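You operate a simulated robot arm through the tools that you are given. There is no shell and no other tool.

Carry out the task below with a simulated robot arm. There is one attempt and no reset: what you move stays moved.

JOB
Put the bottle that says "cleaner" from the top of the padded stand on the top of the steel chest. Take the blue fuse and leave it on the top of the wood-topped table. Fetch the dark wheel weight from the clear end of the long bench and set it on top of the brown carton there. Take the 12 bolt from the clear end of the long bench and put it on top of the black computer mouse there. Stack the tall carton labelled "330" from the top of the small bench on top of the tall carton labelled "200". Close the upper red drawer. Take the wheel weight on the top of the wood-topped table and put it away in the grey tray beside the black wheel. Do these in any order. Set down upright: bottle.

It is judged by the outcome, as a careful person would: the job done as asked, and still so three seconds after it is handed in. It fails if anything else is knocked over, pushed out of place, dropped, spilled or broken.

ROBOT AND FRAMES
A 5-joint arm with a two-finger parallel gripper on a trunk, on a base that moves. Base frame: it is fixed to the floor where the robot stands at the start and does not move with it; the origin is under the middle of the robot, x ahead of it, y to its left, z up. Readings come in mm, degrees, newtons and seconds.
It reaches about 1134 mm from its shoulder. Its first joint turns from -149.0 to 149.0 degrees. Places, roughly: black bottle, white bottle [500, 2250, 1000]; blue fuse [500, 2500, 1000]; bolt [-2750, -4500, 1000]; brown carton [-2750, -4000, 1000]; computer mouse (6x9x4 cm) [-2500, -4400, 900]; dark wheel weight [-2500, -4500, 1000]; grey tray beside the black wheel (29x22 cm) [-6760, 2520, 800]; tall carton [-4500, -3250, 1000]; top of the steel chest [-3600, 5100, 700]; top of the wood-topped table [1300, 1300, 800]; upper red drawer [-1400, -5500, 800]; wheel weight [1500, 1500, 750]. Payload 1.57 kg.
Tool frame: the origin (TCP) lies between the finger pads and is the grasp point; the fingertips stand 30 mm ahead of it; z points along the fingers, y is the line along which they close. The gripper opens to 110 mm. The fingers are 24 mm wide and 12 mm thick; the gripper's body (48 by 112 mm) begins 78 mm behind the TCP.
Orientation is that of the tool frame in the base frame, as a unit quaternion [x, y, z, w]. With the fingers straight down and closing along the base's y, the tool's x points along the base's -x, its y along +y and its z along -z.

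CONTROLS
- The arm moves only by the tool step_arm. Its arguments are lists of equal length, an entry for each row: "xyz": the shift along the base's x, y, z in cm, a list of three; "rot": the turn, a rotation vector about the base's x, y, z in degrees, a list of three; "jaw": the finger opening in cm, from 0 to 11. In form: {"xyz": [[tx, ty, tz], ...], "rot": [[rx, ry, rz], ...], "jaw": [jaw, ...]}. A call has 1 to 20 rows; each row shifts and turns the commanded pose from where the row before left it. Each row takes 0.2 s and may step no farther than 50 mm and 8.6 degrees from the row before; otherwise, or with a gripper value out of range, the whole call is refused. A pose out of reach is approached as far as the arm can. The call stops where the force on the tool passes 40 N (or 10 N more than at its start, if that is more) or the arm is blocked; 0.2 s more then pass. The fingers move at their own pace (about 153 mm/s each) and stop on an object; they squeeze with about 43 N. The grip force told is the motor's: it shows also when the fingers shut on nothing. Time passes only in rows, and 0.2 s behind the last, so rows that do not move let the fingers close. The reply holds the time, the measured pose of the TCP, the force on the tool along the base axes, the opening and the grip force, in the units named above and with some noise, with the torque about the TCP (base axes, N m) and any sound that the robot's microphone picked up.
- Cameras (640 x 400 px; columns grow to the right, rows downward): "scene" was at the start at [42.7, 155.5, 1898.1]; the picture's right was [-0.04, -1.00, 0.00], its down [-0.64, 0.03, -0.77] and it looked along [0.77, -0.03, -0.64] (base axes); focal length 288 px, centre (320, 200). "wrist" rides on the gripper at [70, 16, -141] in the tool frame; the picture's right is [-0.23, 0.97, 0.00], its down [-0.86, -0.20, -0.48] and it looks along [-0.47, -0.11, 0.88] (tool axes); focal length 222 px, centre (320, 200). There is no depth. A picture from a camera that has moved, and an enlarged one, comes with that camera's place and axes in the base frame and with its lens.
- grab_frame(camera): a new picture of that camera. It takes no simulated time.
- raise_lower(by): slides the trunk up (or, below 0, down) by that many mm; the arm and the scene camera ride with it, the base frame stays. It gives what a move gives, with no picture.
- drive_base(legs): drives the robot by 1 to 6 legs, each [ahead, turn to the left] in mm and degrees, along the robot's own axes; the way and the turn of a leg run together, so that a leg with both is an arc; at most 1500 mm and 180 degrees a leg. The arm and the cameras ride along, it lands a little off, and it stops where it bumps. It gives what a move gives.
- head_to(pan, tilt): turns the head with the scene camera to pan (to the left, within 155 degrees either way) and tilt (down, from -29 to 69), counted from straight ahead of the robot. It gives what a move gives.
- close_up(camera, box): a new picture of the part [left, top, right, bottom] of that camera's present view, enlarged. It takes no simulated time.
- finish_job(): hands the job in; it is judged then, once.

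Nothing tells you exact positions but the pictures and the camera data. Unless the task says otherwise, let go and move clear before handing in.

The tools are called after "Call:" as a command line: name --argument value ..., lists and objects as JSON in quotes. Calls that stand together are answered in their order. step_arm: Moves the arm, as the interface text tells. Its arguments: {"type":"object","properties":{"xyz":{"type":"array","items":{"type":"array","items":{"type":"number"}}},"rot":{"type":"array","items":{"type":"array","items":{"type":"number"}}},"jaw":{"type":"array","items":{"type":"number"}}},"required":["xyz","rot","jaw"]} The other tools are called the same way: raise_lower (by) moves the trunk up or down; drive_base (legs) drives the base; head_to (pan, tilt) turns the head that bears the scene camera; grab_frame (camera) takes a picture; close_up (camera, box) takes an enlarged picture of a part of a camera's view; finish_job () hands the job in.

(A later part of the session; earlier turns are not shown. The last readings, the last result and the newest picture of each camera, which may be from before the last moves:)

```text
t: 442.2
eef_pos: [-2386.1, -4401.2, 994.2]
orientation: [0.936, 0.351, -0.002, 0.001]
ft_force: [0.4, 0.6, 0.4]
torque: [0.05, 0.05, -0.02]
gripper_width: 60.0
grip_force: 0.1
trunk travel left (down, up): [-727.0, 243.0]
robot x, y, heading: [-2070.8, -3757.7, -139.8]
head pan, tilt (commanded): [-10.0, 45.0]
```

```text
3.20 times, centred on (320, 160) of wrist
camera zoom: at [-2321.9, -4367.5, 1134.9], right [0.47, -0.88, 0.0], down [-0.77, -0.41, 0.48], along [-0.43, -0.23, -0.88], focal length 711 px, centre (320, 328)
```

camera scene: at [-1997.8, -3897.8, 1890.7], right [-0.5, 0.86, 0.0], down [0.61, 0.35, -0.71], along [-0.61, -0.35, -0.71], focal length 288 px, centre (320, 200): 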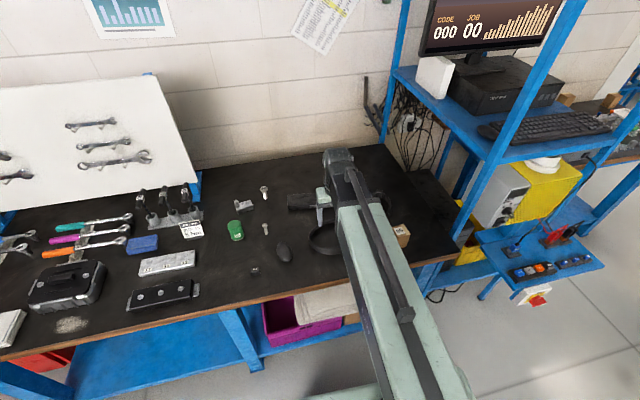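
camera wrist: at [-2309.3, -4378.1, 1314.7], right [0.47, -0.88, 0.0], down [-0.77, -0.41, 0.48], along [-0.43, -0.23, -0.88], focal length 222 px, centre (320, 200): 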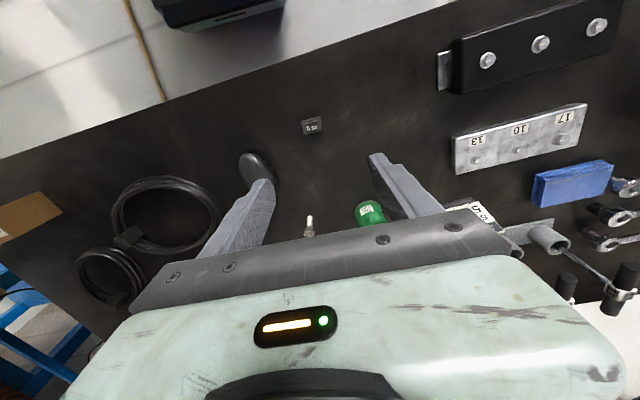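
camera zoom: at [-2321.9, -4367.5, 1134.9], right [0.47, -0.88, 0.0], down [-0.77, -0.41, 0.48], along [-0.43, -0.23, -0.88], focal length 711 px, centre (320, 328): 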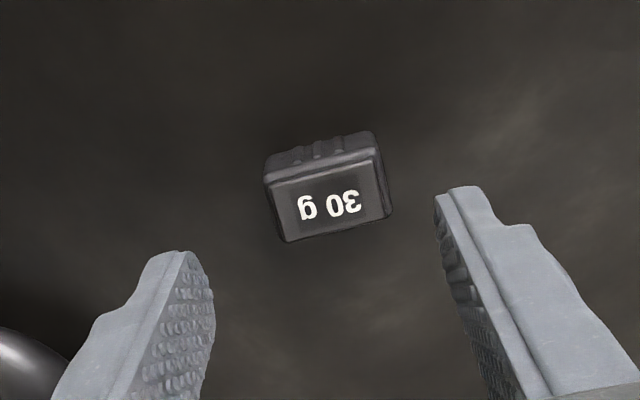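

Call:
step_arm --xyz '[[0.12, -0.23, 0], [0, 0, 0]]' --rot '[[0, 0, 0], [0, 0, 0]]' --jaw '[6, 6]'

Call:
raise_lower --by -52

Call:
close_up --camera "wrist" --box '[220, 100, 420, 220]'

```text
t: 442.8
eef_pos: [-2385.8, -4403.8, 993.1]
orientation: [0.936, 0.351, -0.002, 0.001]
ft_force: [-0.3, -0.2, 0.6]
torque: [0.03, 0.02, 0.02]
gripper_width: 59.9
grip_force: 0.1
trunk travel left (down, up): [-727.0, 243.0]
robot x, y, heading: [-2069.7, -3755.6, -139.8]
head pan, tilt (commanded): [-10.0, 45.0]
```

```text
t: 443.6
eef_pos: [-2384.7, -4402.4, 949.9]
orientation: [0.937, 0.351, -0.005, 0.002]
ft_force: [3.9, 8.6, 27.3]
torque: [0.51, -0.31, 0.09]
gripper_width: 59.4
grip_force: 0.0
trunk travel left (down, up): [-681.0, 289.0]
robot x, y, heading: [-2075.9, -3754.2, -139.8]
head pan, tilt (commanded): [-10.0, 45.0]
stopped: the force on the tool passed its limit at 88 N (the readings are from after the stop); the commanded pose is now the measured one
```

```text
3.20 times, centred on (320, 160) of wrist
camera zoom: at [-2320.1, -4368.1, 1091.2], right [0.47, -0.88, 0.0], down [-0.77, -0.41, 0.49], along [-0.43, -0.23, -0.87], focal length 711 px, centre (320, 328)
```

zoom: 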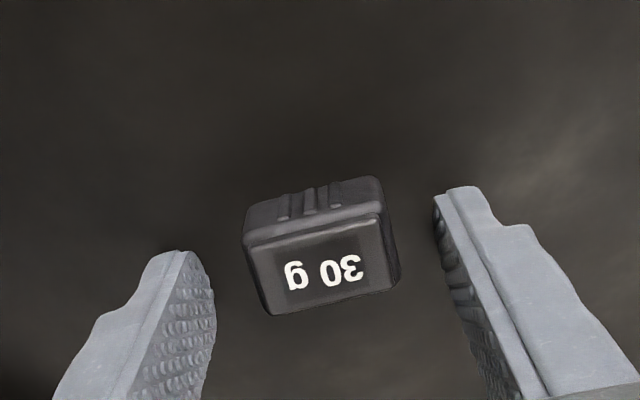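

The fingertips touched the bench (its top is about z 919). I'll rise 4 mm and close on the weight.

Call:
raise_lower --by 5

Call:
step_arm --xyz '[[0, 0, 0], [0, 0, 0], [0, 0, 0], [0, 0, 0]]' --rot '[[0, 0, 0], [0, 0, 0], [0, 0, 0], [0, 0, 0]]' --jaw '[5, 4, 2, 2]'

Call:
close_up --camera "wrist" --box '[220, 100, 420, 220]'

```text
t: 444.1
eef_pos: [-2387.1, -4404.7, 953.1]
orientation: [0.936, 0.351, -0.006, 0.001]
ft_force: [0.7, 0.1, 0.1]
torque: [0.0, -0.01, 0.02]
gripper_width: 60.0
grip_force: 0.1
trunk travel left (down, up): [-686.0, 284.0]
robot x, y, heading: [-2072.7, -3756.9, -139.9]
head pan, tilt (commanded): [-10.0, 45.0]
```

```text
t: 445.1
eef_pos: [-2386.2, -4404.1, 953.8]
orientation: [0.936, 0.351, -0.005, 0.001]
ft_force: [0.6, -0.5, 2.0]
torque: [-0.02, 0.0, -0.02]
gripper_width: 32.6
grip_force: 41.0
trunk travel left (down, up): [-686.0, 284.0]
robot x, y, heading: [-2075.6, -3756.6, -139.9]
head pan, tilt (commanded): [-10.0, 45.0]
```

```text
3.20 times, centred on (320, 160) of wrist
camera zoom: at [-2321.5, -4370.8, 1094.1], right [0.47, -0.88, 0.0], down [-0.77, -0.41, 0.49], along [-0.43, -0.23, -0.87], focal length 711 px, centre (320, 328)
```

zoom: 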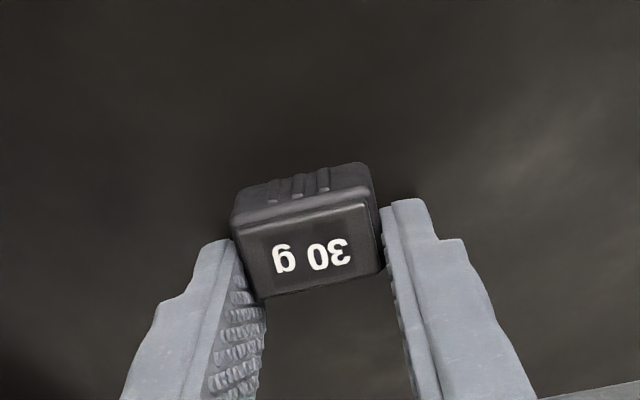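

The weight is gripped (32.6 mm). I'll lift it and carry it over to the brown carton.

Call:
raise_lower --by 190

Call:
step_arm --xyz '[[-3.37, 3.57, 0], [-3.37, 3.57, 0], [-3.37, 3.57, 0], [-3.37, 3.57, 0], [-3.37, 3.57, 0], [-3.37, 3.57, 0], [-3.37, 3.57, 0], [-3.37, 3.57, 0], [-3.37, 3.57, 0], [-3.37, 3.57, 0], [-3.37, 3.57, 0]]' --rot '[[0, 0, 0], [0, 0, 0], [0, 0, 0], [0, 0, 0], [0, 0, 0], [0, 0, 0], [0, 0, 0], [0, 0, 0], [0, 0, 0], [0, 0, 0], [0, 0, 0]]' --jaw '[2, 2, 2, 2, 2, 2, 2, 2, 2, 2, 2]'

Call:
grab_frame --camera "wrist"

Call:
grab_frame --camera "scene"

```text
t: 447.2
eef_pos: [-2387.8, -4404.3, 1142.5]
orientation: [0.936, 0.351, -0.005, 0.001]
ft_force: [-0.3, 0.1, -0.5]
torque: [0.01, -0.01, -0.01]
gripper_width: 32.7
grip_force: 40.8
trunk travel left (down, up): [-876.0, 94.0]
robot x, y, heading: [-2077.1, -3758.5, -139.9]
head pan, tilt (commanded): [-10.0, 45.0]
```

```text
t: 449.6
eef_pos: [-2758.0, -4015.2, 1142.5]
orientation: [0.936, 0.351, -0.005, 0.002]
ft_force: [0.0, 0.3, -1.0]
torque: [0.01, 0.0, -0.01]
gripper_width: 32.6
grip_force: 41.1
trunk travel left (down, up): [-876.0, 94.0]
robot x, y, heading: [-2074.2, -3757.3, -139.9]
head pan, tilt (commanded): [-10.0, 45.0]
```

```text
taken
camera wrist: at [-2692.3, -3980.2, 1284.0], right [0.47, -0.88, 0.0], down [-0.77, -0.41, 0.49], along [-0.43, -0.23, -0.87], focal length 222 px, centre (320, 200)
```

wrist: 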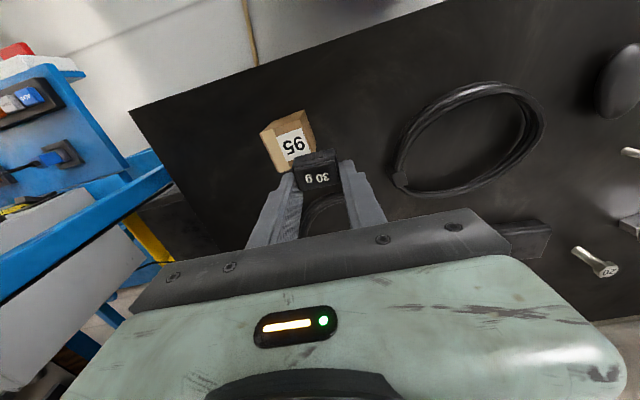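

```text
taken
camera scene: at [-1998.6, -3897.1, 1860.3], right [-0.5, 0.87, 0.0], down [0.61, 0.35, -0.71], along [-0.61, -0.35, -0.71], focal length 288 px, centre (320, 200)
```

scene: 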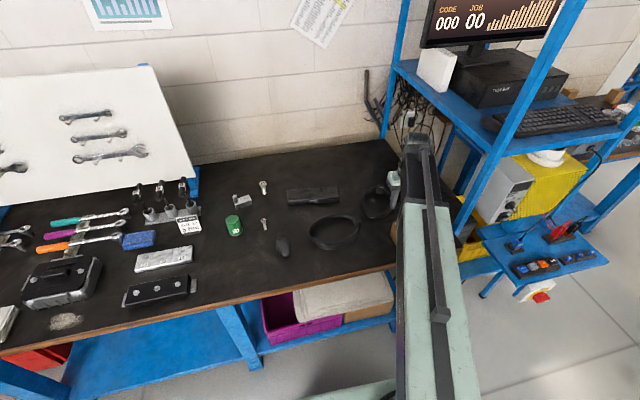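

Call:
close_up --camera "wrist" --box '[220, 80, 400, 215]'

```text
2.96 times, centred on (310, 148) of wrist
camera zoom: at [-2692.3, -3980.2, 1284.0], right [0.47, -0.88, 0.0], down [-0.77, -0.41, 0.49], along [-0.43, -0.23, -0.87], focal length 658 px, centre (350, 356)
```

zoom: 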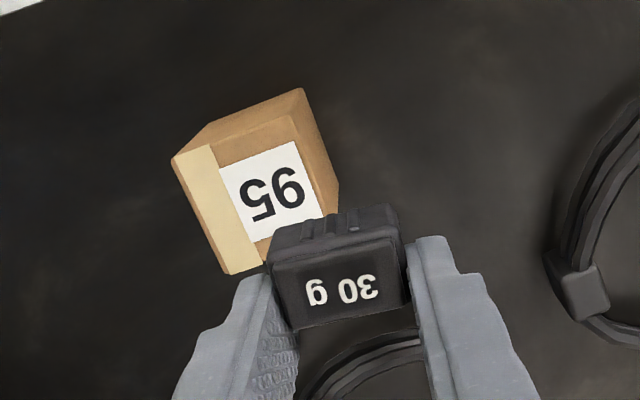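

The carton's top is centered near (-2784, -3983). I'll position the weight over it, matching the carton's yaw.

Call:
step_arm --xyz '[[-1.65, 1.35, 0], [-1.6, 1.35, 0], [0, 0, 0]]' --rot '[[0, 0, 2.1], [0, 0, 2.2], [0, 0, 0]]' --jaw '[2, 2, 2]'

Call:
raise_lower --by -70

Call:
close_up --camera "wrist" --box '[220, 80, 420, 215]'

Call:
close_up --camera "scene" --box '[330, 100, 530, 280]'

```text
t: 450.4
eef_pos: [-2790.5, -3988.7, 1143.0]
orientation: [0.922, 0.386, -0.005, 0.001]
ft_force: [0.5, 0.7, 0.3]
torque: [0.0, 0.03, -0.01]
gripper_width: 32.8
grip_force: 41.0
trunk travel left (down, up): [-876.0, 94.0]
robot x, y, heading: [-2075.9, -3755.7, -139.6]
head pan, tilt (commanded): [-10.0, 45.0]
```

```text
t: 451.5
eef_pos: [-2790.0, -3988.3, 1073.0]
orientation: [0.923, 0.386, -0.005, 0.001]
ft_force: [-0.3, -0.9, 0.2]
torque: [-0.01, -0.02, -0.01]
gripper_width: 32.4
grip_force: 40.8
trunk travel left (down, up): [-806.0, 164.0]
robot x, y, heading: [-2073.6, -3755.6, -139.9]
head pan, tilt (commanded): [-10.0, 45.0]
```

```text
2.96 times, centred on (320, 148) of wrist
camera zoom: at [-2727.7, -3949.0, 1214.1], right [0.53, -0.85, 0.0], down [-0.74, -0.46, 0.49], along [-0.41, -0.26, -0.87], focal length 658 px, centre (320, 356)
```

zoom: 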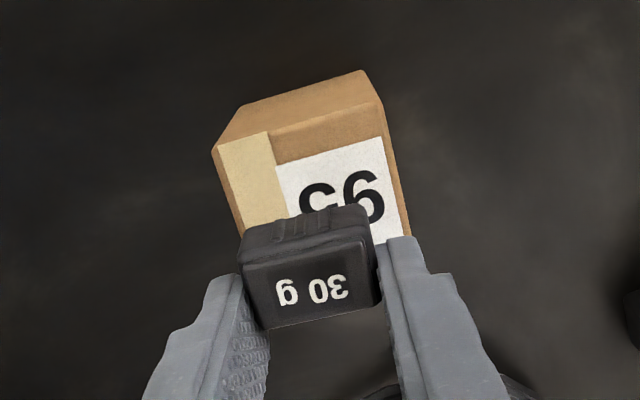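

```text
2.22 times, centred on (430, 190) of scene
camera zoom: at [-1998.1, -3897.3, 1790.2], right [-0.5, 0.87, 0.0], down [0.61, 0.35, -0.71], along [-0.61, -0.35, -0.71], focal length 640 px, centre (76, 222)
```

zoom: 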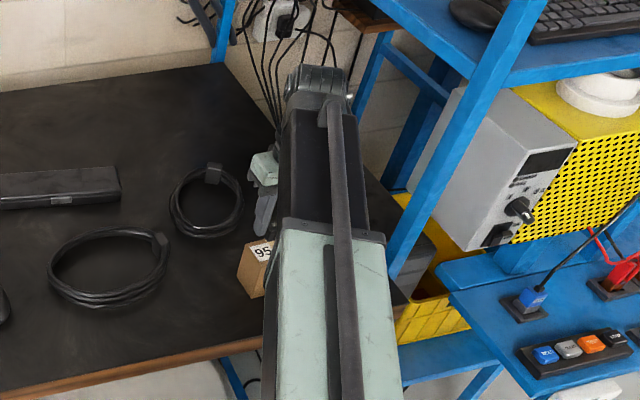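

Well centered. Lowering in small steps onto the carton.

Call:
raise_lower --by -28

Call:
raise_lower --by -5

```text
t: 452.2
eef_pos: [-2789.9, -3988.5, 1045.0]
orientation: [0.922, 0.386, -0.004, 0.002]
ft_force: [-0.1, 0.4, -0.1]
torque: [0.0, 0.01, -0.01]
gripper_width: 32.5
grip_force: 40.6
trunk travel left (down, up): [-778.0, 192.0]
robot x, y, heading: [-2075.5, -3759.9, -139.7]
head pan, tilt (commanded): [-10.0, 45.0]
```

```text
t: 452.7
eef_pos: [-2791.0, -3988.0, 1040.2]
orientation: [0.922, 0.386, -0.005, 0.003]
ft_force: [0.2, -0.7, -0.2]
torque: [0.01, 0.01, 0.01]
gripper_width: 32.5
grip_force: 40.6
trunk travel left (down, up): [-773.0, 197.0]
robot x, y, heading: [-2074.7, -3753.6, -139.6]
head pan, tilt (commanded): [-10.0, 45.0]
```

Call:
raise_lower --by -5

Call:
close_up --camera "wrist" --box '[220, 80, 420, 215]'

```text
t: 453.3
eef_pos: [-2788.7, -3987.3, 1036.2]
orientation: [0.922, 0.386, -0.007, 0.003]
ft_force: [-10.8, -3.0, 32.3]
torque: [0.08, 0.09, 0.04]
gripper_width: 32.6
grip_force: 41.1
trunk travel left (down, up): [-768.0, 202.0]
robot x, y, heading: [-2074.8, -3757.0, -139.8]
head pan, tilt (commanded): [-10.0, 45.0]
```

```text
2.96 times, centred on (320, 148) of wrist
camera zoom: at [-2726.5, -3948.5, 1177.5], right [0.53, -0.85, 0.0], down [-0.74, -0.46, 0.49], along [-0.41, -0.26, -0.87], focal length 658 px, centre (320, 356)
```

zoom: 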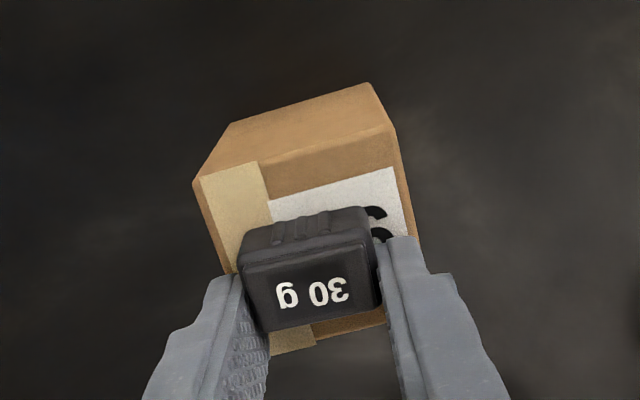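

Call:
raise_lower --by 2

Call:
step_arm --xyz '[[0, 0, 0], [0, 0, 0], [0, 0, 0]]' --rot '[[0, 0, 0], [0, 0, 0], [0, 0, 0]]' --jaw '[3.9, 4.6, 5.5]'

Call:
raise_lower --by 100

Call:
grab_frame --camera "wrist"

```text
t: 453.8
eef_pos: [-2789.3, -3986.5, 1037.1]
orientation: [0.923, 0.385, -0.004, 0.002]
ft_force: [-0.8, 0.3, 3.2]
torque: [0.02, 0.03, -0.03]
gripper_width: 32.7
grip_force: 40.6
trunk travel left (down, up): [-770.0, 200.0]
robot x, y, heading: [-2078.9, -3755.8, -139.9]
head pan, tilt (commanded): [-10.0, 45.0]
```

```text
t: 454.6
eef_pos: [-2789.8, -3987.8, 1037.2]
orientation: [0.923, 0.386, -0.005, 0.002]
ft_force: [0.3, 0.1, 0.1]
torque: [0.0, -0.02, 0.01]
gripper_width: 55.0
grip_force: 0.0
trunk travel left (down, up): [-770.0, 200.0]
robot x, y, heading: [-2073.4, -3757.7, -139.9]
head pan, tilt (commanded): [-10.0, 45.0]
```

```text
t: 455.9
eef_pos: [-2790.1, -3987.4, 1137.5]
orientation: [0.923, 0.386, -0.005, 0.002]
ft_force: [0.2, 0.0, -0.6]
torque: [0.01, -0.02, -0.02]
gripper_width: 55.0
grip_force: 0.1
trunk travel left (down, up): [-870.0, 100.0]
robot x, y, heading: [-2078.6, -3755.8, -139.9]
head pan, tilt (commanded): [-10.0, 45.0]
```

```text
taken
camera wrist: at [-2727.8, -3949.1, 1278.0], right [0.53, -0.85, 0.0], down [-0.74, -0.46, 0.49], along [-0.41, -0.26, -0.87], focal length 222 px, centre (320, 200)
```

wrist: 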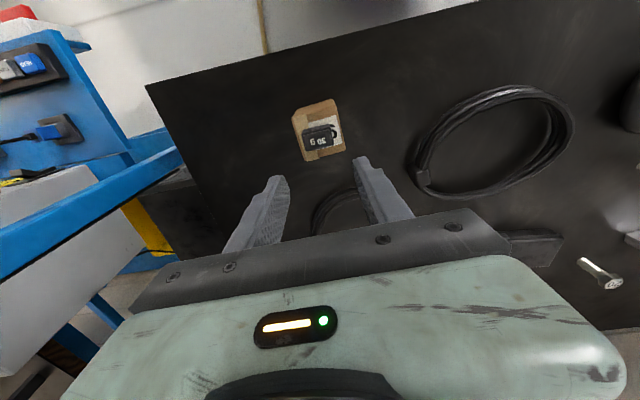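

The dark weight rests on the carton. Next, the 12 bolt near (-2546, -4477): moving above it.

Call:
step_arm --xyz '[[2.03, -4.08, 0], [2.03, -4.08, 0], [2.03, -4.08, 0], [2.03, -4.08, 0], [2.03, -4.08, 0], [2.03, -4.08, 0], [2.03, -4.08, 0], [2.03, -4.08, 0], [2.03, -4.08, 0], [2.03, -4.08, 0], [2.03, -4.08, 0], [2.03, -4.08, 0]]' --rot '[[0, 0, 0], [0, 0, 0], [0, 0, 0], [0, 0, 0], [0, 0, 0], [0, 0, 0], [0, 0, 0], [0, 0, 0], [0, 0, 0], [0, 0, 0], [0, 0, 0], [0, 0, 0]]' --jaw '[5.5, 5.5, 5.5, 5.5, 5.5, 5.5, 5.5, 5.5, 5.5, 5.5, 5.5, 5.5]'

Call:
grab_frame --camera "wrist"

Call:
close_up --camera "wrist" --box '[240, 60, 440, 210]'

Call:
close_up --camera "scene" --box '[200, 150, 400, 275]'

```text
t: 458.5
eef_pos: [-2545.4, -4480.0, 1136.2]
orientation: [0.923, 0.385, -0.005, 0.002]
ft_force: [0.5, -0.1, 0.0]
torque: [-0.01, -0.01, 0.01]
gripper_width: 55.3
grip_force: 0.1
out of reach, approached as far as the arm can: row 4
trunk travel left (down, up): [-870.0, 100.0]
robot x, y, heading: [-2075.7, -3755.9, -139.7]
head pan, tilt (commanded): [-10.0, 45.0]
```

```text
taken
camera wrist: at [-2483.2, -4441.3, 1277.9], right [0.53, -0.85, 0.0], down [-0.74, -0.46, 0.49], along [-0.41, -0.26, -0.87], focal length 222 px, centre (320, 200)
```

wrist: 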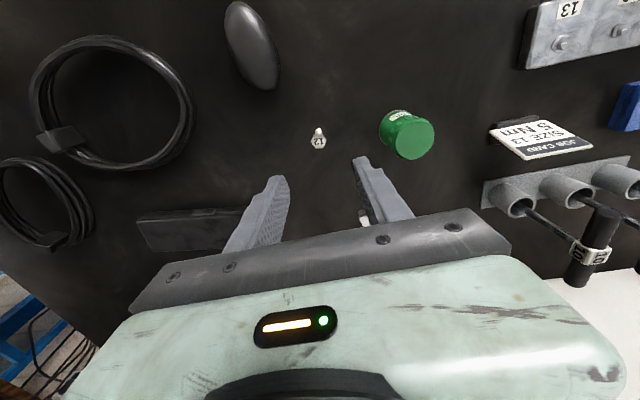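

```text
2.67 times, centred on (340, 135) of wrist
camera zoom: at [-2483.2, -4441.3, 1277.9], right [0.53, -0.85, 0.0], down [-0.74, -0.46, 0.49], along [-0.41, -0.26, -0.87], focal length 592 px, centre (267, 373)
```

zoom: 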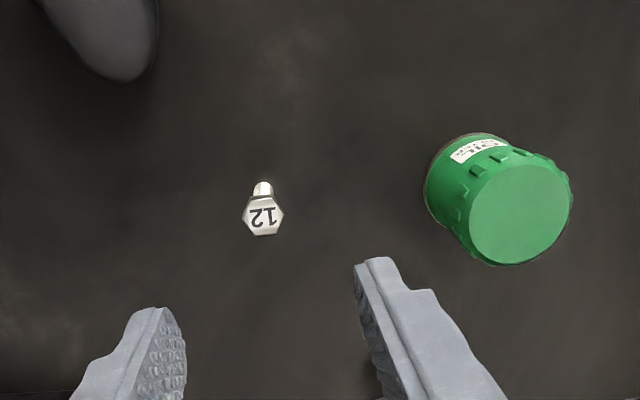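

```text
3.20 times, centred on (300, 212) of scene
camera zoom: at [-1998.1, -3897.9, 1854.2], right [-0.5, 0.87, 0.0], down [0.61, 0.35, -0.71], along [-0.61, -0.35, -0.71], focal length 921 px, centre (384, 160)
```

zoom: 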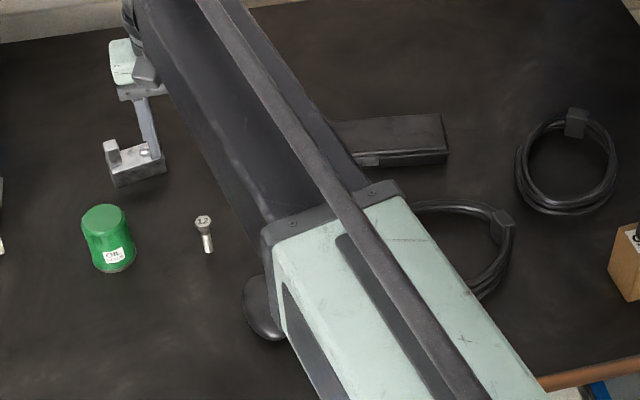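

The bolt's hex head (marked 12) stands up at z≈977. I'll rotate the gripper 26° so the fingers close across flats, and descend part-way.

Call:
step_arm --xyz '[[-0.15, -0.05, 0], [-0.15, -0.05, 0], [0, 0, 0], [0, 0, 0]]' --rot '[[0, 0, 6.5], [0, 0, 6.5], [0, 0, 6.5], [0, 0, 6.5]]' --jaw '[5, 5, 5, 5]'

Call:
raise_lower --by -100

Call:
close_up --camera "wrist" --box '[220, 90, 420, 230]'

```text
t: 459.5
eef_pos: [-2548.9, -4478.9, 1135.6]
orientation: [0.812, 0.584, -0.004, 0.003]
ft_force: [0.4, -0.4, -0.3]
torque: [0.0, -0.04, 0.02]
gripper_width: 50.2
grip_force: 0.1
trunk travel left (down, up): [-870.0, 100.0]
robot x, y, heading: [-2073.4, -3757.6, -139.9]
head pan, tilt (commanded): [-10.0, 45.0]
```

```text
t: 460.9
eef_pos: [-2550.2, -4478.9, 1037.3]
orientation: [0.812, 0.583, -0.004, 0.003]
ft_force: [0.5, 0.2, -0.1]
torque: [0.01, 0.0, -0.01]
gripper_width: 50.0
grip_force: 0.1
trunk travel left (down, up): [-770.0, 200.0]
robot x, y, heading: [-2074.4, -3755.7, -139.8]
head pan, tilt (commanded): [-10.0, 45.0]
```

```text
2.86 times, centred on (320, 160) of wrist
camera zoom: at [-2510.5, -4417.0, 1178.1], right [0.85, -0.53, 0.0], down [-0.46, -0.74, 0.49], along [-0.25, -0.42, -0.87], focal length 635 px, centre (320, 314)
```

zoom: 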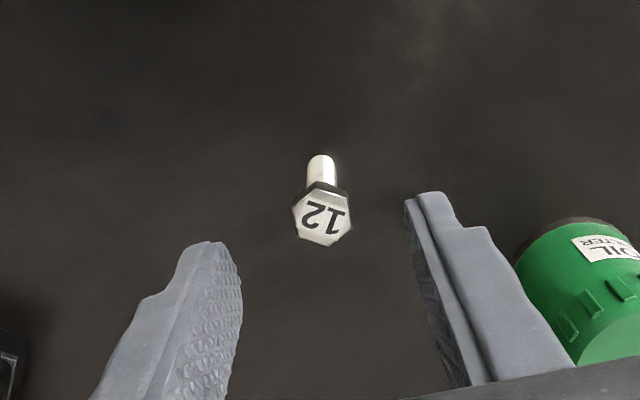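

Well aligned, with flats facing the fingers. Lowering and gripping the head.

Call:
raise_lower --by -66

Call:
grab_frame --camera "wrist"

Call:
close_up --camera "wrist" --box '[240, 110, 400, 230]'

```text
t: 461.9
eef_pos: [-2548.1, -4478.6, 970.9]
orientation: [0.812, 0.583, -0.004, 0.003]
ft_force: [-0.2, -0.1, -0.2]
torque: [0.02, 0.0, 0.0]
gripper_width: 50.2
grip_force: 0.1
trunk travel left (down, up): [-704.0, 266.0]
robot x, y, heading: [-2073.0, -3757.9, -139.9]
head pan, tilt (commanded): [-10.0, 45.0]
```

```text
taken
camera wrist: at [-2510.5, -4417.1, 1112.1], right [0.85, -0.53, 0.0], down [-0.46, -0.74, 0.49], along [-0.25, -0.42, -0.87], focal length 222 px, centre (320, 200)
```

wrist: 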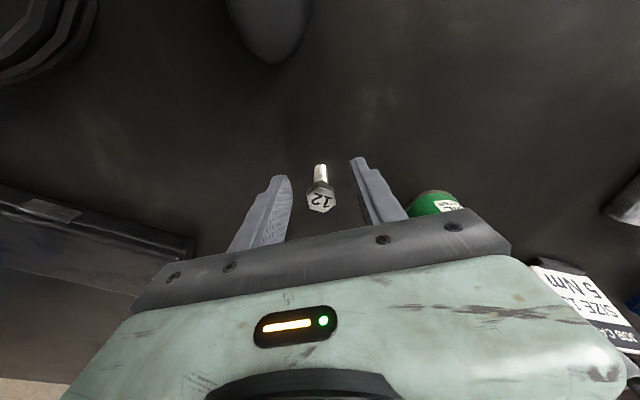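

```text
3.33 times, centred on (320, 170) of wrist
camera zoom: at [-2510.5, -4417.1, 1112.1], right [0.85, -0.53, 0.0], down [-0.46, -0.74, 0.49], along [-0.25, -0.42, -0.87], focal length 740 px, centre (320, 300)
```

zoom: 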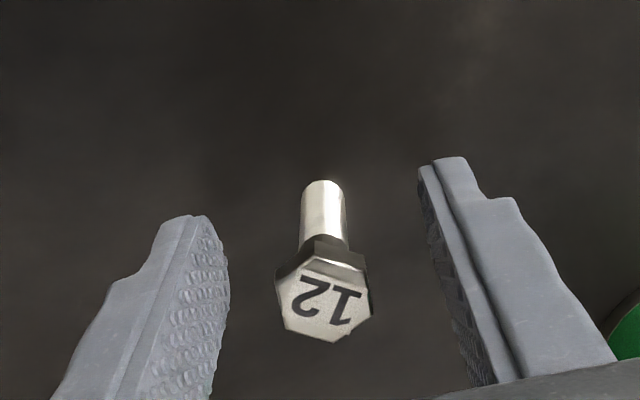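

Call:
step_arm --xyz '[[0, 0, 0], [0, 0, 0], [0, 0, 0], [0, 0, 0], [0, 0, 0]]' --rot '[[0, 0, 0], [0, 0, 0], [0, 0, 0], [0, 0, 0], [0, 0, 0]]' --jaw '[3.5, 2.6, 2.2, 1, 1]'

Call:
close_up --camera "wrist" --box '[240, 110, 400, 230]'

```text
t: 463.1
eef_pos: [-2548.7, -4479.1, 970.9]
orientation: [0.812, 0.584, -0.004, 0.003]
ft_force: [-0.4, 0.1, 0.4]
torque: [0.0, -0.04, -0.01]
gripper_width: 18.5
grip_force: 32.8
trunk travel left (down, up): [-704.0, 266.0]
robot x, y, heading: [-2075.9, -3755.0, -139.9]
head pan, tilt (commanded): [-10.0, 45.0]
```

```text
3.33 times, centred on (320, 170) of wrist
camera zoom: at [-2510.5, -4417.1, 1112.1], right [0.85, -0.53, 0.0], down [-0.46, -0.74, 0.49], along [-0.25, -0.42, -0.87], focal length 740 px, centre (320, 300)
```

zoom: 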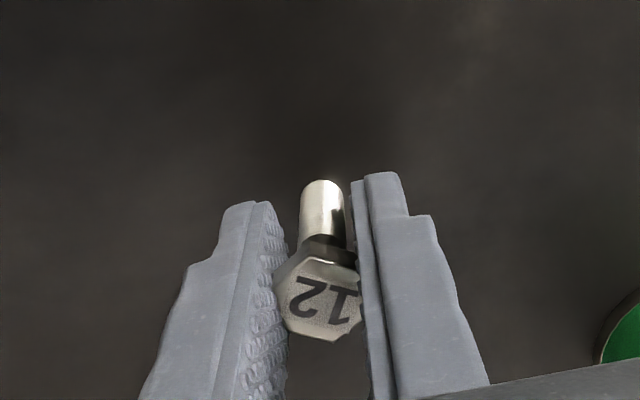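

The bolt is gripped across its flats (18.5 mm). I'll lift it and check that it hangs straight, then look at the mouse.

Call:
raise_lower --by 150

Call:
close_up --camera "wrist" --box '[180, 0, 440, 240]'

Call:
close_up --camera "scene" --box '[200, 120, 360, 260]'

```text
t: 464.9
eef_pos: [-2549.7, -4478.8, 1120.6]
orientation: [0.812, 0.584, -0.004, 0.003]
ft_force: [1.2, 0.1, 0.0]
torque: [0.02, 0.0, 0.0]
gripper_width: 18.2
grip_force: 33.1
trunk travel left (down, up): [-854.0, 116.0]
robot x, y, heading: [-2071.7, -3757.1, -140.2]
head pan, tilt (commanded): [-10.0, 45.0]
```

```text
1.67 times, centred on (310, 120) of wrist
camera zoom: at [-2510.6, -4417.3, 1261.9], right [0.85, -0.53, 0.0], down [-0.46, -0.74, 0.49], along [-0.25, -0.42, -0.87], focal length 370 px, centre (337, 333)
```

zoom: 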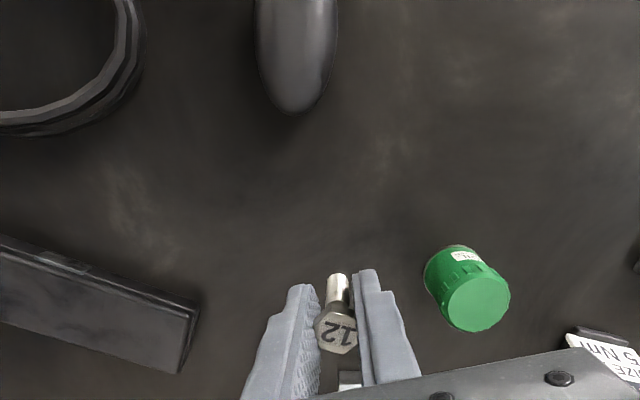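

```text
2.86 times, centred on (280, 190) of scene
camera zoom: at [-1998.3, -3897.7, 1838.2], right [-0.5, 0.87, 0.0], down [0.61, 0.35, -0.71], along [-0.61, -0.35, -0.71], focal length 822 px, centre (434, 229)
```

zoom: 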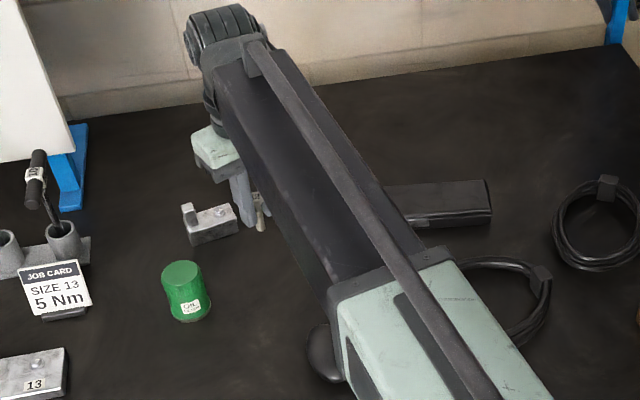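

Call:
step_arm --xyz '[[0.45, 3.95, 0], [0.45, 3.95, 0], [0, 0, 0]]' --rot '[[0, 0, 0], [0, 0, 0], [0, 0, 0]]' --jaw '[1, 1, 1]'

Call:
grab_frame --camera "wrist"

Call:
close_up --camera "wrist" --box '[240, 20, 400, 200]'

```text
t: 465.7
eef_pos: [-2541.9, -4400.0, 1121.4]
orientation: [0.812, 0.584, -0.003, 0.003]
ft_force: [0.6, 0.1, -0.8]
torque: [-0.01, 0.01, 0.03]
gripper_width: 18.2
grip_force: 33.0
trunk travel left (down, up): [-854.0, 116.0]
robot x, y, heading: [-2073.2, -3759.7, -139.9]
head pan, tilt (commanded): [-10.0, 45.0]
```

```text
taken
camera wrist: at [-2503.3, -4339.4, 1261.9], right [0.85, -0.53, 0.0], down [-0.46, -0.74, 0.49], along [-0.25, -0.42, -0.87], focal length 222 px, centre (320, 200)
```

wrist: 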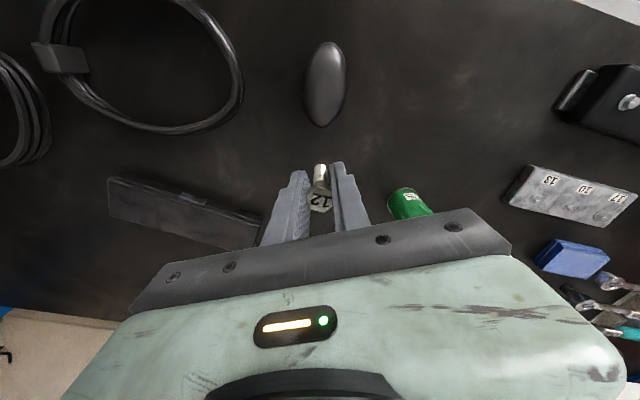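

```text
2.22 times, centred on (320, 110) of wrist
camera zoom: at [-2503.3, -4339.4, 1261.9], right [0.85, -0.53, 0.0], down [-0.46, -0.74, 0.49], along [-0.25, -0.42, -0.87], focal length 494 px, centre (320, 400)
```

zoom: 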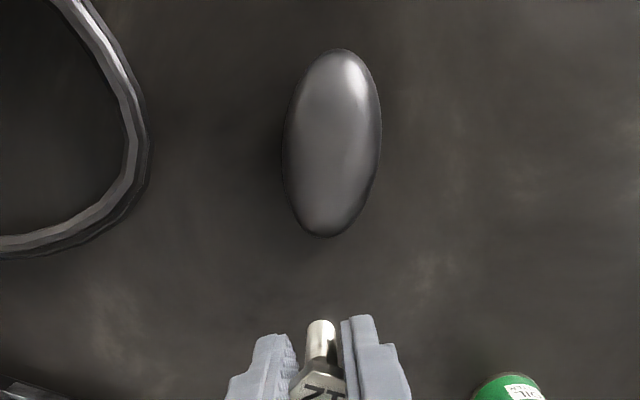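

I'm holding the bolt near the mouse. The mouse's dome could make a bolt standing upright unstable, so I want a side view of it. I'll align the tool with the arm's plane and test tilting the wrist a little.

Call:
step_arm --xyz '[[0, 0, 0], [0, 0, 0], [0, 0, 0]]' --rot '[[0, 0, -7], [0, 0, -6.8], [0, 0, 0]]' --jaw '[1, 1, 1]'

Call:
step_arm --xyz '[[0, 0, 0], [0, 0, 0]]' --rot '[[-6.75, 4.3, 0], [0, 0, 0]]' --jaw '[1, 1]'

```text
t: 466.5
eef_pos: [-2541.1, -4401.6, 1120.5]
orientation: [0.877, 0.48, -0.005, 0.003]
ft_force: [-0.2, 0.6, -0.3]
torque: [0.0, -0.04, 0.02]
gripper_width: 18.2
grip_force: 32.3
trunk travel left (down, up): [-854.0, 116.0]
robot x, y, heading: [-2073.7, -3758.6, -140.0]
head pan, tilt (commanded): [-10.0, 45.0]
```

```text
t: 467.1
eef_pos: [-2542.4, -4399.8, 1123.6]
orientation: [0.874, 0.481, -0.066, 0.036]
ft_force: [0.8, 0.5, -0.9]
torque: [-0.02, -0.03, 0.0]
gripper_width: 18.4
grip_force: 32.7
trunk travel left (down, up): [-854.0, 116.0]
robot x, y, heading: [-2075.6, -3756.0, -140.0]
head pan, tilt (commanded): [-10.0, 45.0]
```

The wrist tilts fine (z rises slightly). To have room for tilting, I'll back the base by 170 mm, then take a low-angle view of the mouse.

Call:
drive_base --legs '[[-170, 0]]'

Call:
head_to --pan 150 --tilt 45

Call:
grab_frame --camera "scene"

Call:
head_to --pan -5 --tilt 45

Call:
close_up --camera "scene" --box '[200, 120, 400, 270]'

```text
t: 468.5
eef_pos: [-2415.5, -4285.2, 1123.7]
orientation: [0.875, 0.477, -0.065, 0.036]
ft_force: [0.3, 0.6, -0.7]
torque: [0.02, 0.0, 0.01]
gripper_width: 18.0
grip_force: 32.5
trunk travel left (down, up): [-854.0, 116.0]
robot x, y, heading: [-1944.1, -3641.7, -140.0]
head pan, tilt (commanded): [-10.0, 45.0]
```

```text
t: 471.0
eef_pos: [-2416.1, -4286.4, 1123.8]
orientation: [0.876, 0.477, -0.066, 0.035]
ft_force: [0.7, -0.5, -0.7]
torque: [0.0, -0.03, 0.02]
gripper_width: 18.4
grip_force: 33.6
trunk travel left (down, up): [-854.0, 116.0]
robot x, y, heading: [-1941.5, -3647.3, -140.4]
head pan, tilt (commanded): [150.0, 45.0]
```

```text
taken
camera scene: at [-1718.6, -3734.4, 1838.3], right [0.17, -0.99, 0.0], down [-0.7, -0.12, -0.71], along [0.7, 0.12, -0.71], focal length 288 px, centre (320, 200)
```

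scene: 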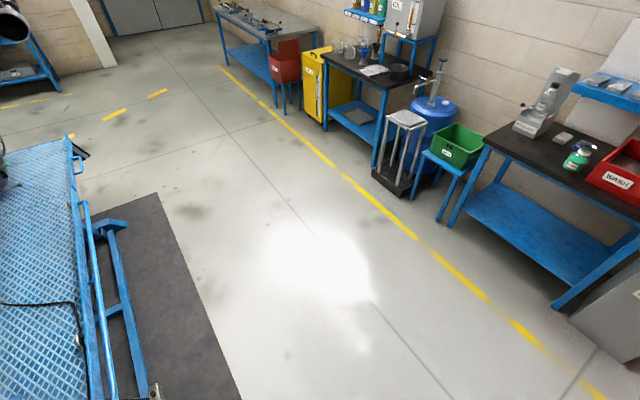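

```text
t: 473.4
eef_pos: [-2414.6, -4285.9, 1123.9]
orientation: [0.876, 0.476, -0.065, 0.036]
ft_force: [-0.1, 0.2, -0.3]
torque: [0.0, 0.03, 0.02]
gripper_width: 18.4
grip_force: 32.9
trunk travel left (down, up): [-854.0, 116.0]
robot x, y, heading: [-1945.2, -3645.7, -140.2]
head pan, tilt (commanded): [-5.0, 45.0]
```

```text
2.67 times, centred on (300, 195) of scene
camera zoom: at [-1865.7, -3794.3, 1838.2], right [-0.57, 0.82, 0.0], down [0.58, 0.4, -0.71], along [-0.58, -0.4, -0.71], focal length 767 px, centre (373, 213)
```

zoom: 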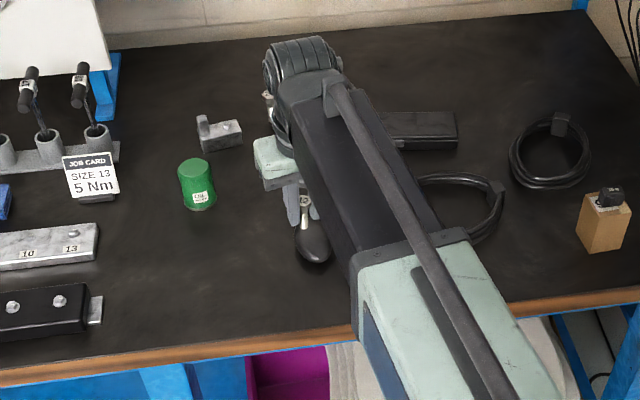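

Nothing is behind me within reach. To judge the mouse's shape, I'll swing the base left (arm off the bench), lower the trunk and view the mouse side-on with the scene camera.

Call:
drive_base --legs '[[0, 85]]'

Call:
raise_lower --by -700

Call:
head_to --pan -85 --tilt 12

Call:
grab_frame --camera "scene"

```text
t: 477.4
eef_pos: [-1356.2, -4189.5, 1123.5]
orientation: [0.335, 0.939, -0.025, 0.071]
ft_force: [-0.6, -0.6, -0.8]
torque: [0.01, 0.02, 0.01]
gripper_width: 18.4
grip_force: 32.4
trunk travel left (down, up): [-854.0, 116.0]
robot x, y, heading: [-1962.3, -3661.9, -56.6]
head pan, tilt (commanded): [-5.0, 45.0]
```

```text
refused: -700 is not a number from -400 to 400
```

```text
t: 478.9
eef_pos: [-1357.4, -4189.7, 1123.6]
orientation: [0.334, 0.939, -0.025, 0.071]
ft_force: [0.0, 1.0, -1.0]
torque: [0.03, -0.06, 0.01]
gripper_width: 18.1
grip_force: 32.7
trunk travel left (down, up): [-854.0, 116.0]
robot x, y, heading: [-1958.0, -3663.7, -56.5]
head pan, tilt (commanded): [-85.0, 12.0]
```

```text
taken
camera scene: at [-1914.1, -3589.0, 1889.9], right [-0.62, 0.78, 0.0], down [0.16, 0.13, -0.98], along [-0.77, -0.61, -0.21], focal length 288 px, centre (320, 200)
```

scene: 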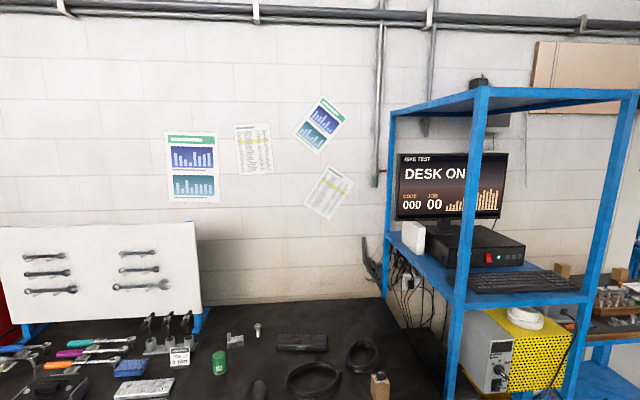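

Call:
raise_lower --by -400

Call:
raise_lower --by -380

Call:
grab_frame --camera "scene"

```text
t: 482.7
eef_pos: [-1357.2, -4190.0, 723.7]
orientation: [0.334, 0.939, -0.025, 0.07]
ft_force: [-0.7, -0.3, -0.5]
torque: [-0.02, 0.0, 0.02]
gripper_width: 18.2
grip_force: 32.6
trunk travel left (down, up): [-454.0, 516.0]
robot x, y, heading: [-1960.4, -3661.8, -57.0]
head pan, tilt (commanded): [-85.0, 12.0]
```

```text
t: 486.4
eef_pos: [-1357.2, -4190.7, 343.4]
orientation: [0.334, 0.94, -0.025, 0.07]
ft_force: [0.9, -0.2, -0.4]
torque: [0.02, -0.01, 0.03]
gripper_width: 18.4
grip_force: 32.5
trunk travel left (down, up): [-74.0, 896.0]
robot x, y, heading: [-1960.1, -3665.6, -56.7]
head pan, tilt (commanded): [-85.0, 12.0]
```

```text
taken
camera scene: at [-1914.2, -3589.0, 1110.0], right [-0.62, 0.79, 0.0], down [0.16, 0.13, -0.98], along [-0.77, -0.61, -0.21], focal length 288 px, centre (320, 200)
```

scene: 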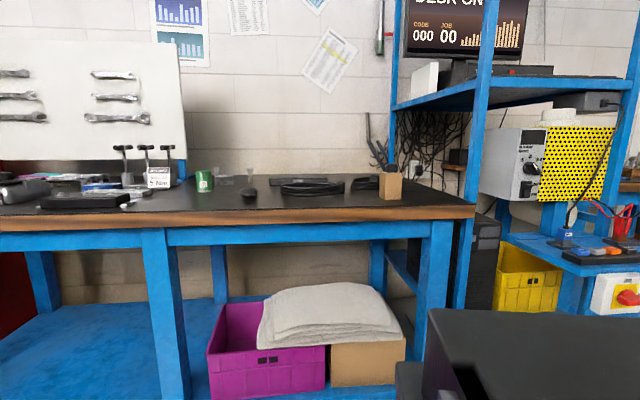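

Call:
close_up --camera "scene" --box '[230, 165, 290, 205]'

Call:
close_up --camera "scene" --box '[350, 155, 430, 210]'

```text
10.00 times, centred on (260, 185) of scene
camera zoom: at [-1914.2, -3589.0, 1110.0], right [-0.62, 0.79, 0.0], down [0.16, 0.13, -0.98], along [-0.77, -0.61, -0.21], focal length 2878 px, centre (920, 350)
```

zoom: 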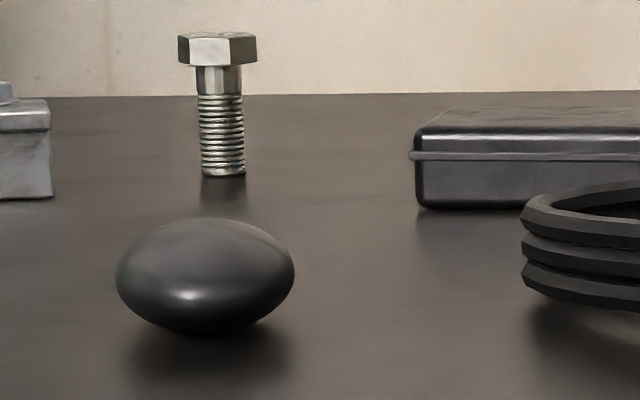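

```text
7.27 times, centred on (390, 182) of scene
camera zoom: at [-1914.2, -3589.0, 1110.0], right [-0.62, 0.79, 0.0], down [0.16, 0.13, -0.98], along [-0.77, -0.61, -0.21], focal length 2093 px, centre (-189, 327)
```

zoom: 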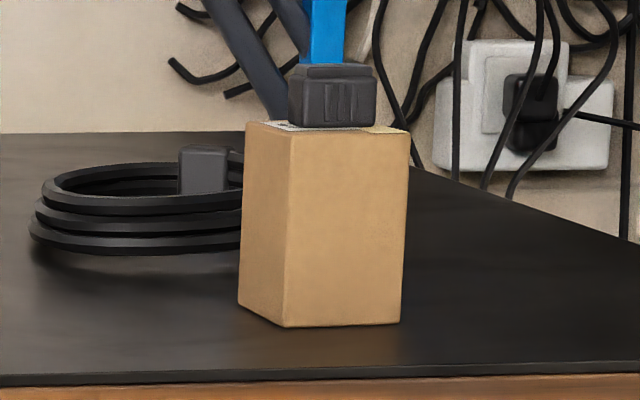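

The carton with the dark weight looks fine. The mouse is a smooth pebble-like ellipsoid, so a bolt standing on its shank would likely topple; laying it along the mouse's long axis is much safer. I'll raise again, turn back and regrip the bolt suitably.

Call:
raise_lower --by 400

Call:
raise_lower --by 380

Call:
drive_base --legs '[[0, -83.5]]'

Call:
head_to --pan -5 --tilt 45

Call:
grab_frame --camera "wrist"

```text
t: 490.2
eef_pos: [-1357.6, -4189.7, 743.4]
orientation: [0.334, 0.939, -0.025, 0.07]
ft_force: [0.3, 0.0, -0.6]
torque: [0.01, -0.03, 0.01]
gripper_width: 18.3
grip_force: 32.7
trunk travel left (down, up): [-474.0, 496.0]
robot x, y, heading: [-1957.7, -3660.5, -56.8]
head pan, tilt (commanded): [-85.0, 12.0]
```

```text
t: 493.9
eef_pos: [-1357.5, -4190.3, 1123.5]
orientation: [0.334, 0.939, -0.025, 0.07]
ft_force: [-0.5, -0.1, -0.6]
torque: [-0.01, 0.0, -0.02]
gripper_width: 18.3
grip_force: 33.1
trunk travel left (down, up): [-854.0, 116.0]
robot x, y, heading: [-1963.7, -3660.7, -56.7]
head pan, tilt (commanded): [-85.0, 12.0]
```

```text
t: 497.9
eef_pos: [-2432.0, -4307.8, 1123.5]
orientation: [0.882, 0.465, -0.067, 0.035]
ft_force: [0.1, -0.2, 0.8]
torque: [-0.04, -0.02, 0.0]
gripper_width: 18.3
grip_force: 32.9
trunk travel left (down, up): [-854.0, 116.0]
robot x, y, heading: [-1945.2, -3688.4, -141.2]
head pan, tilt (commanded): [-85.0, 12.0]
```

```text
t: 499.4
eef_pos: [-2433.1, -4307.2, 1123.9]
orientation: [0.882, 0.465, -0.066, 0.035]
ft_force: [-0.8, -0.1, -1.3]
torque: [0.01, 0.0, 0.0]
gripper_width: 18.3
grip_force: 33.3
trunk travel left (down, up): [-854.0, 116.0]
robot x, y, heading: [-1936.4, -3687.2, -140.9]
head pan, tilt (commanded): [-5.0, 45.0]
```

```text
taken
camera wrist: at [-2368.0, -4242.6, 1253.4], right [0.68, -0.73, 0.03], down [-0.6, -0.53, 0.6], along [-0.42, -0.43, -0.8], focal length 222 px, centre (320, 200)
```

wrist: 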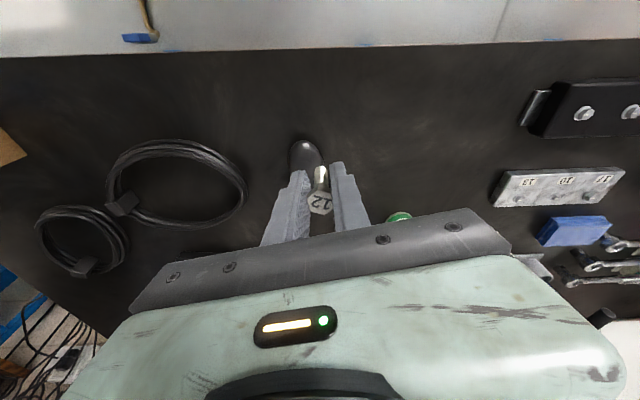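

Now I'll straighten the tool and set the bolt down standing on the clear spot where the weight was, to regrip it.

Call:
step_arm --xyz '[[1.57, -3.23, 0], [1.57, -3.23, 0], [1.57, -3.23, 0], [0, 0, 0]]' --rot '[[3.55, -2.43, 0], [3.55, -2.43, 0], [0, 0, 0], [0, 0, 0]]' --jaw '[1, 1, 1, 1]'

Call:
grab_frame --camera "wrist"

Call:
close_up --camera "scene" --box '[200, 100, 400, 260]'

```text
t: 500.4
eef_pos: [-2384.1, -4404.8, 1122.9]
orientation: [0.884, 0.467, -0.001, 0.0]
ft_force: [0.4, 0.9, -0.8]
torque: [0.02, 0.0, -0.04]
gripper_width: 18.3
grip_force: 32.5
out of reach, approached as far as the arm can: row 2
trunk travel left (down, up): [-854.0, 116.0]
robot x, y, heading: [-1938.3, -3688.9, -141.1]
head pan, tilt (commanded): [-5.0, 45.0]
```

```text
taken
camera wrist: at [-2331.9, -4356.0, 1262.7], right [0.68, -0.74, 0.0], down [-0.65, -0.59, 0.48], along [-0.35, -0.32, -0.88], focal length 222 px, centre (320, 200)
```

wrist: 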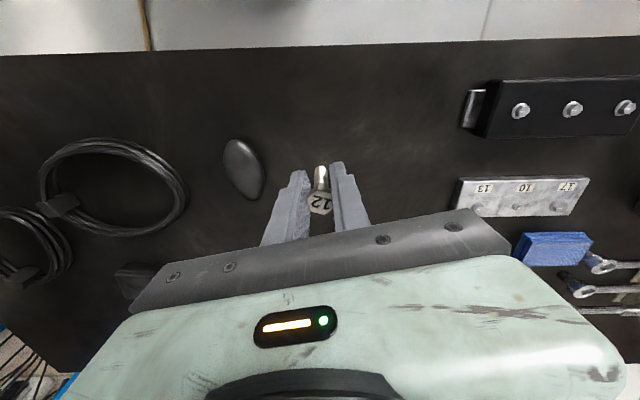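

```text
2.50 times, centred on (300, 180) of scene
camera zoom: at [-1863.0, -3835.1, 1838.2], right [-0.56, 0.83, 0.0], down [0.59, 0.39, -0.71], along [-0.59, -0.39, -0.71], focal length 719 px, centre (370, 250)
```

zoom: 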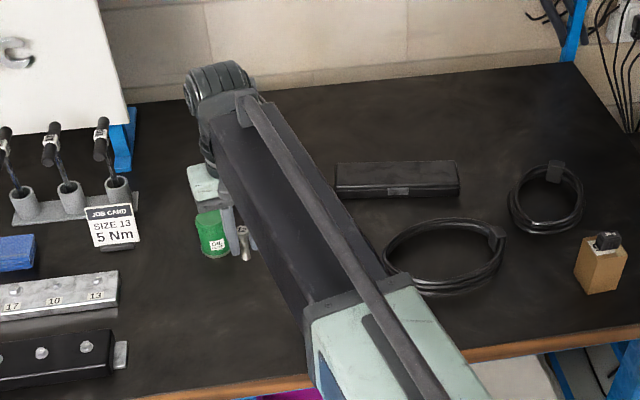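

Call:
raise_lower --by -146

Call:
raise_lower --by -3

```text
t: 502.2
eef_pos: [-2385.4, -4404.2, 975.8]
orientation: [0.884, 0.467, 0.0, 0.0]
ft_force: [0.4, -0.3, -1.4]
torque: [0.01, 0.0, 0.02]
gripper_width: 18.5
grip_force: 32.4
trunk travel left (down, up): [-708.0, 262.0]
robot x, y, heading: [-1937.0, -3681.7, -141.0]
head pan, tilt (commanded): [-5.0, 45.0]
```

```text
t: 502.7
eef_pos: [-2385.6, -4403.2, 970.7]
orientation: [0.885, 0.466, 0.0, 0.0]
ft_force: [0.0, 0.5, -1.0]
torque: [0.0, -0.01, 0.01]
gripper_width: 18.4
grip_force: 32.6
trunk travel left (down, up): [-705.0, 265.0]
robot x, y, heading: [-1940.9, -3687.3, -141.1]
head pan, tilt (commanded): [-5.0, 45.0]
```

Call:
raise_lower --by -2

```text
t: 503.2
eef_pos: [-2385.1, -4403.3, 971.5]
orientation: [0.884, 0.467, -0.001, 0.001]
ft_force: [-4.5, -7.2, 22.7]
torque: [-0.43, 0.27, 0.02]
gripper_width: 18.3
grip_force: 33.2
trunk travel left (down, up): [-703.0, 267.0]
robot x, y, heading: [-1939.8, -3685.2, -141.0]
head pan, tilt (commanded): [-5.0, 45.0]
```

Call:
raise_lower --by 1

Call:
step_arm --xyz '[[0, 0, 0], [0, 0, 0], [0, 0, 0], [0, 0, 0]]' --rot '[[0, 0, 0], [0, 0, 0], [0, 0, 0], [0, 0, 0]]' --jaw '[2.2, 2.6, 3.5, 5]'

Call:
close_up --camera "wrist" --box '[220, 90, 420, 230]'

```text
t: 503.7
eef_pos: [-2385.3, -4402.1, 971.0]
orientation: [0.884, 0.467, 0.0, 0.0]
ft_force: [-3.0, -3.0, 12.3]
torque: [-0.21, 0.16, 0.0]
gripper_width: 18.4
grip_force: 32.8
trunk travel left (down, up): [-704.0, 266.0]
robot x, y, heading: [-1940.3, -3689.0, -141.3]
head pan, tilt (commanded): [-5.0, 45.0]
```

```text
t: 504.7
eef_pos: [-2385.8, -4403.3, 971.6]
orientation: [0.885, 0.467, 0.0, 0.0]
ft_force: [-0.2, 0.4, 0.7]
torque: [-0.03, 0.0, -0.01]
gripper_width: 49.9
grip_force: 0.0
trunk travel left (down, up): [-704.0, 266.0]
robot x, y, heading: [-1939.5, -3684.2, -141.0]
head pan, tilt (commanded): [-5.0, 45.0]
```

```text
2.86 times, centred on (320, 160) of wrist
camera zoom: at [-2332.2, -4355.6, 1112.8], right [0.68, -0.74, 0.0], down [-0.65, -0.59, 0.48], along [-0.35, -0.32, -0.88], focal length 635 px, centre (320, 314)
```

zoom: 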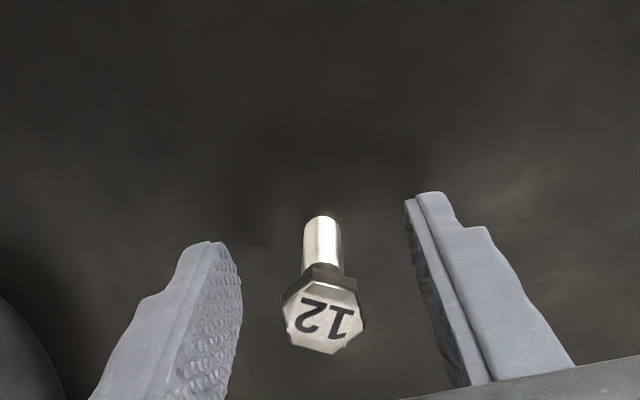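

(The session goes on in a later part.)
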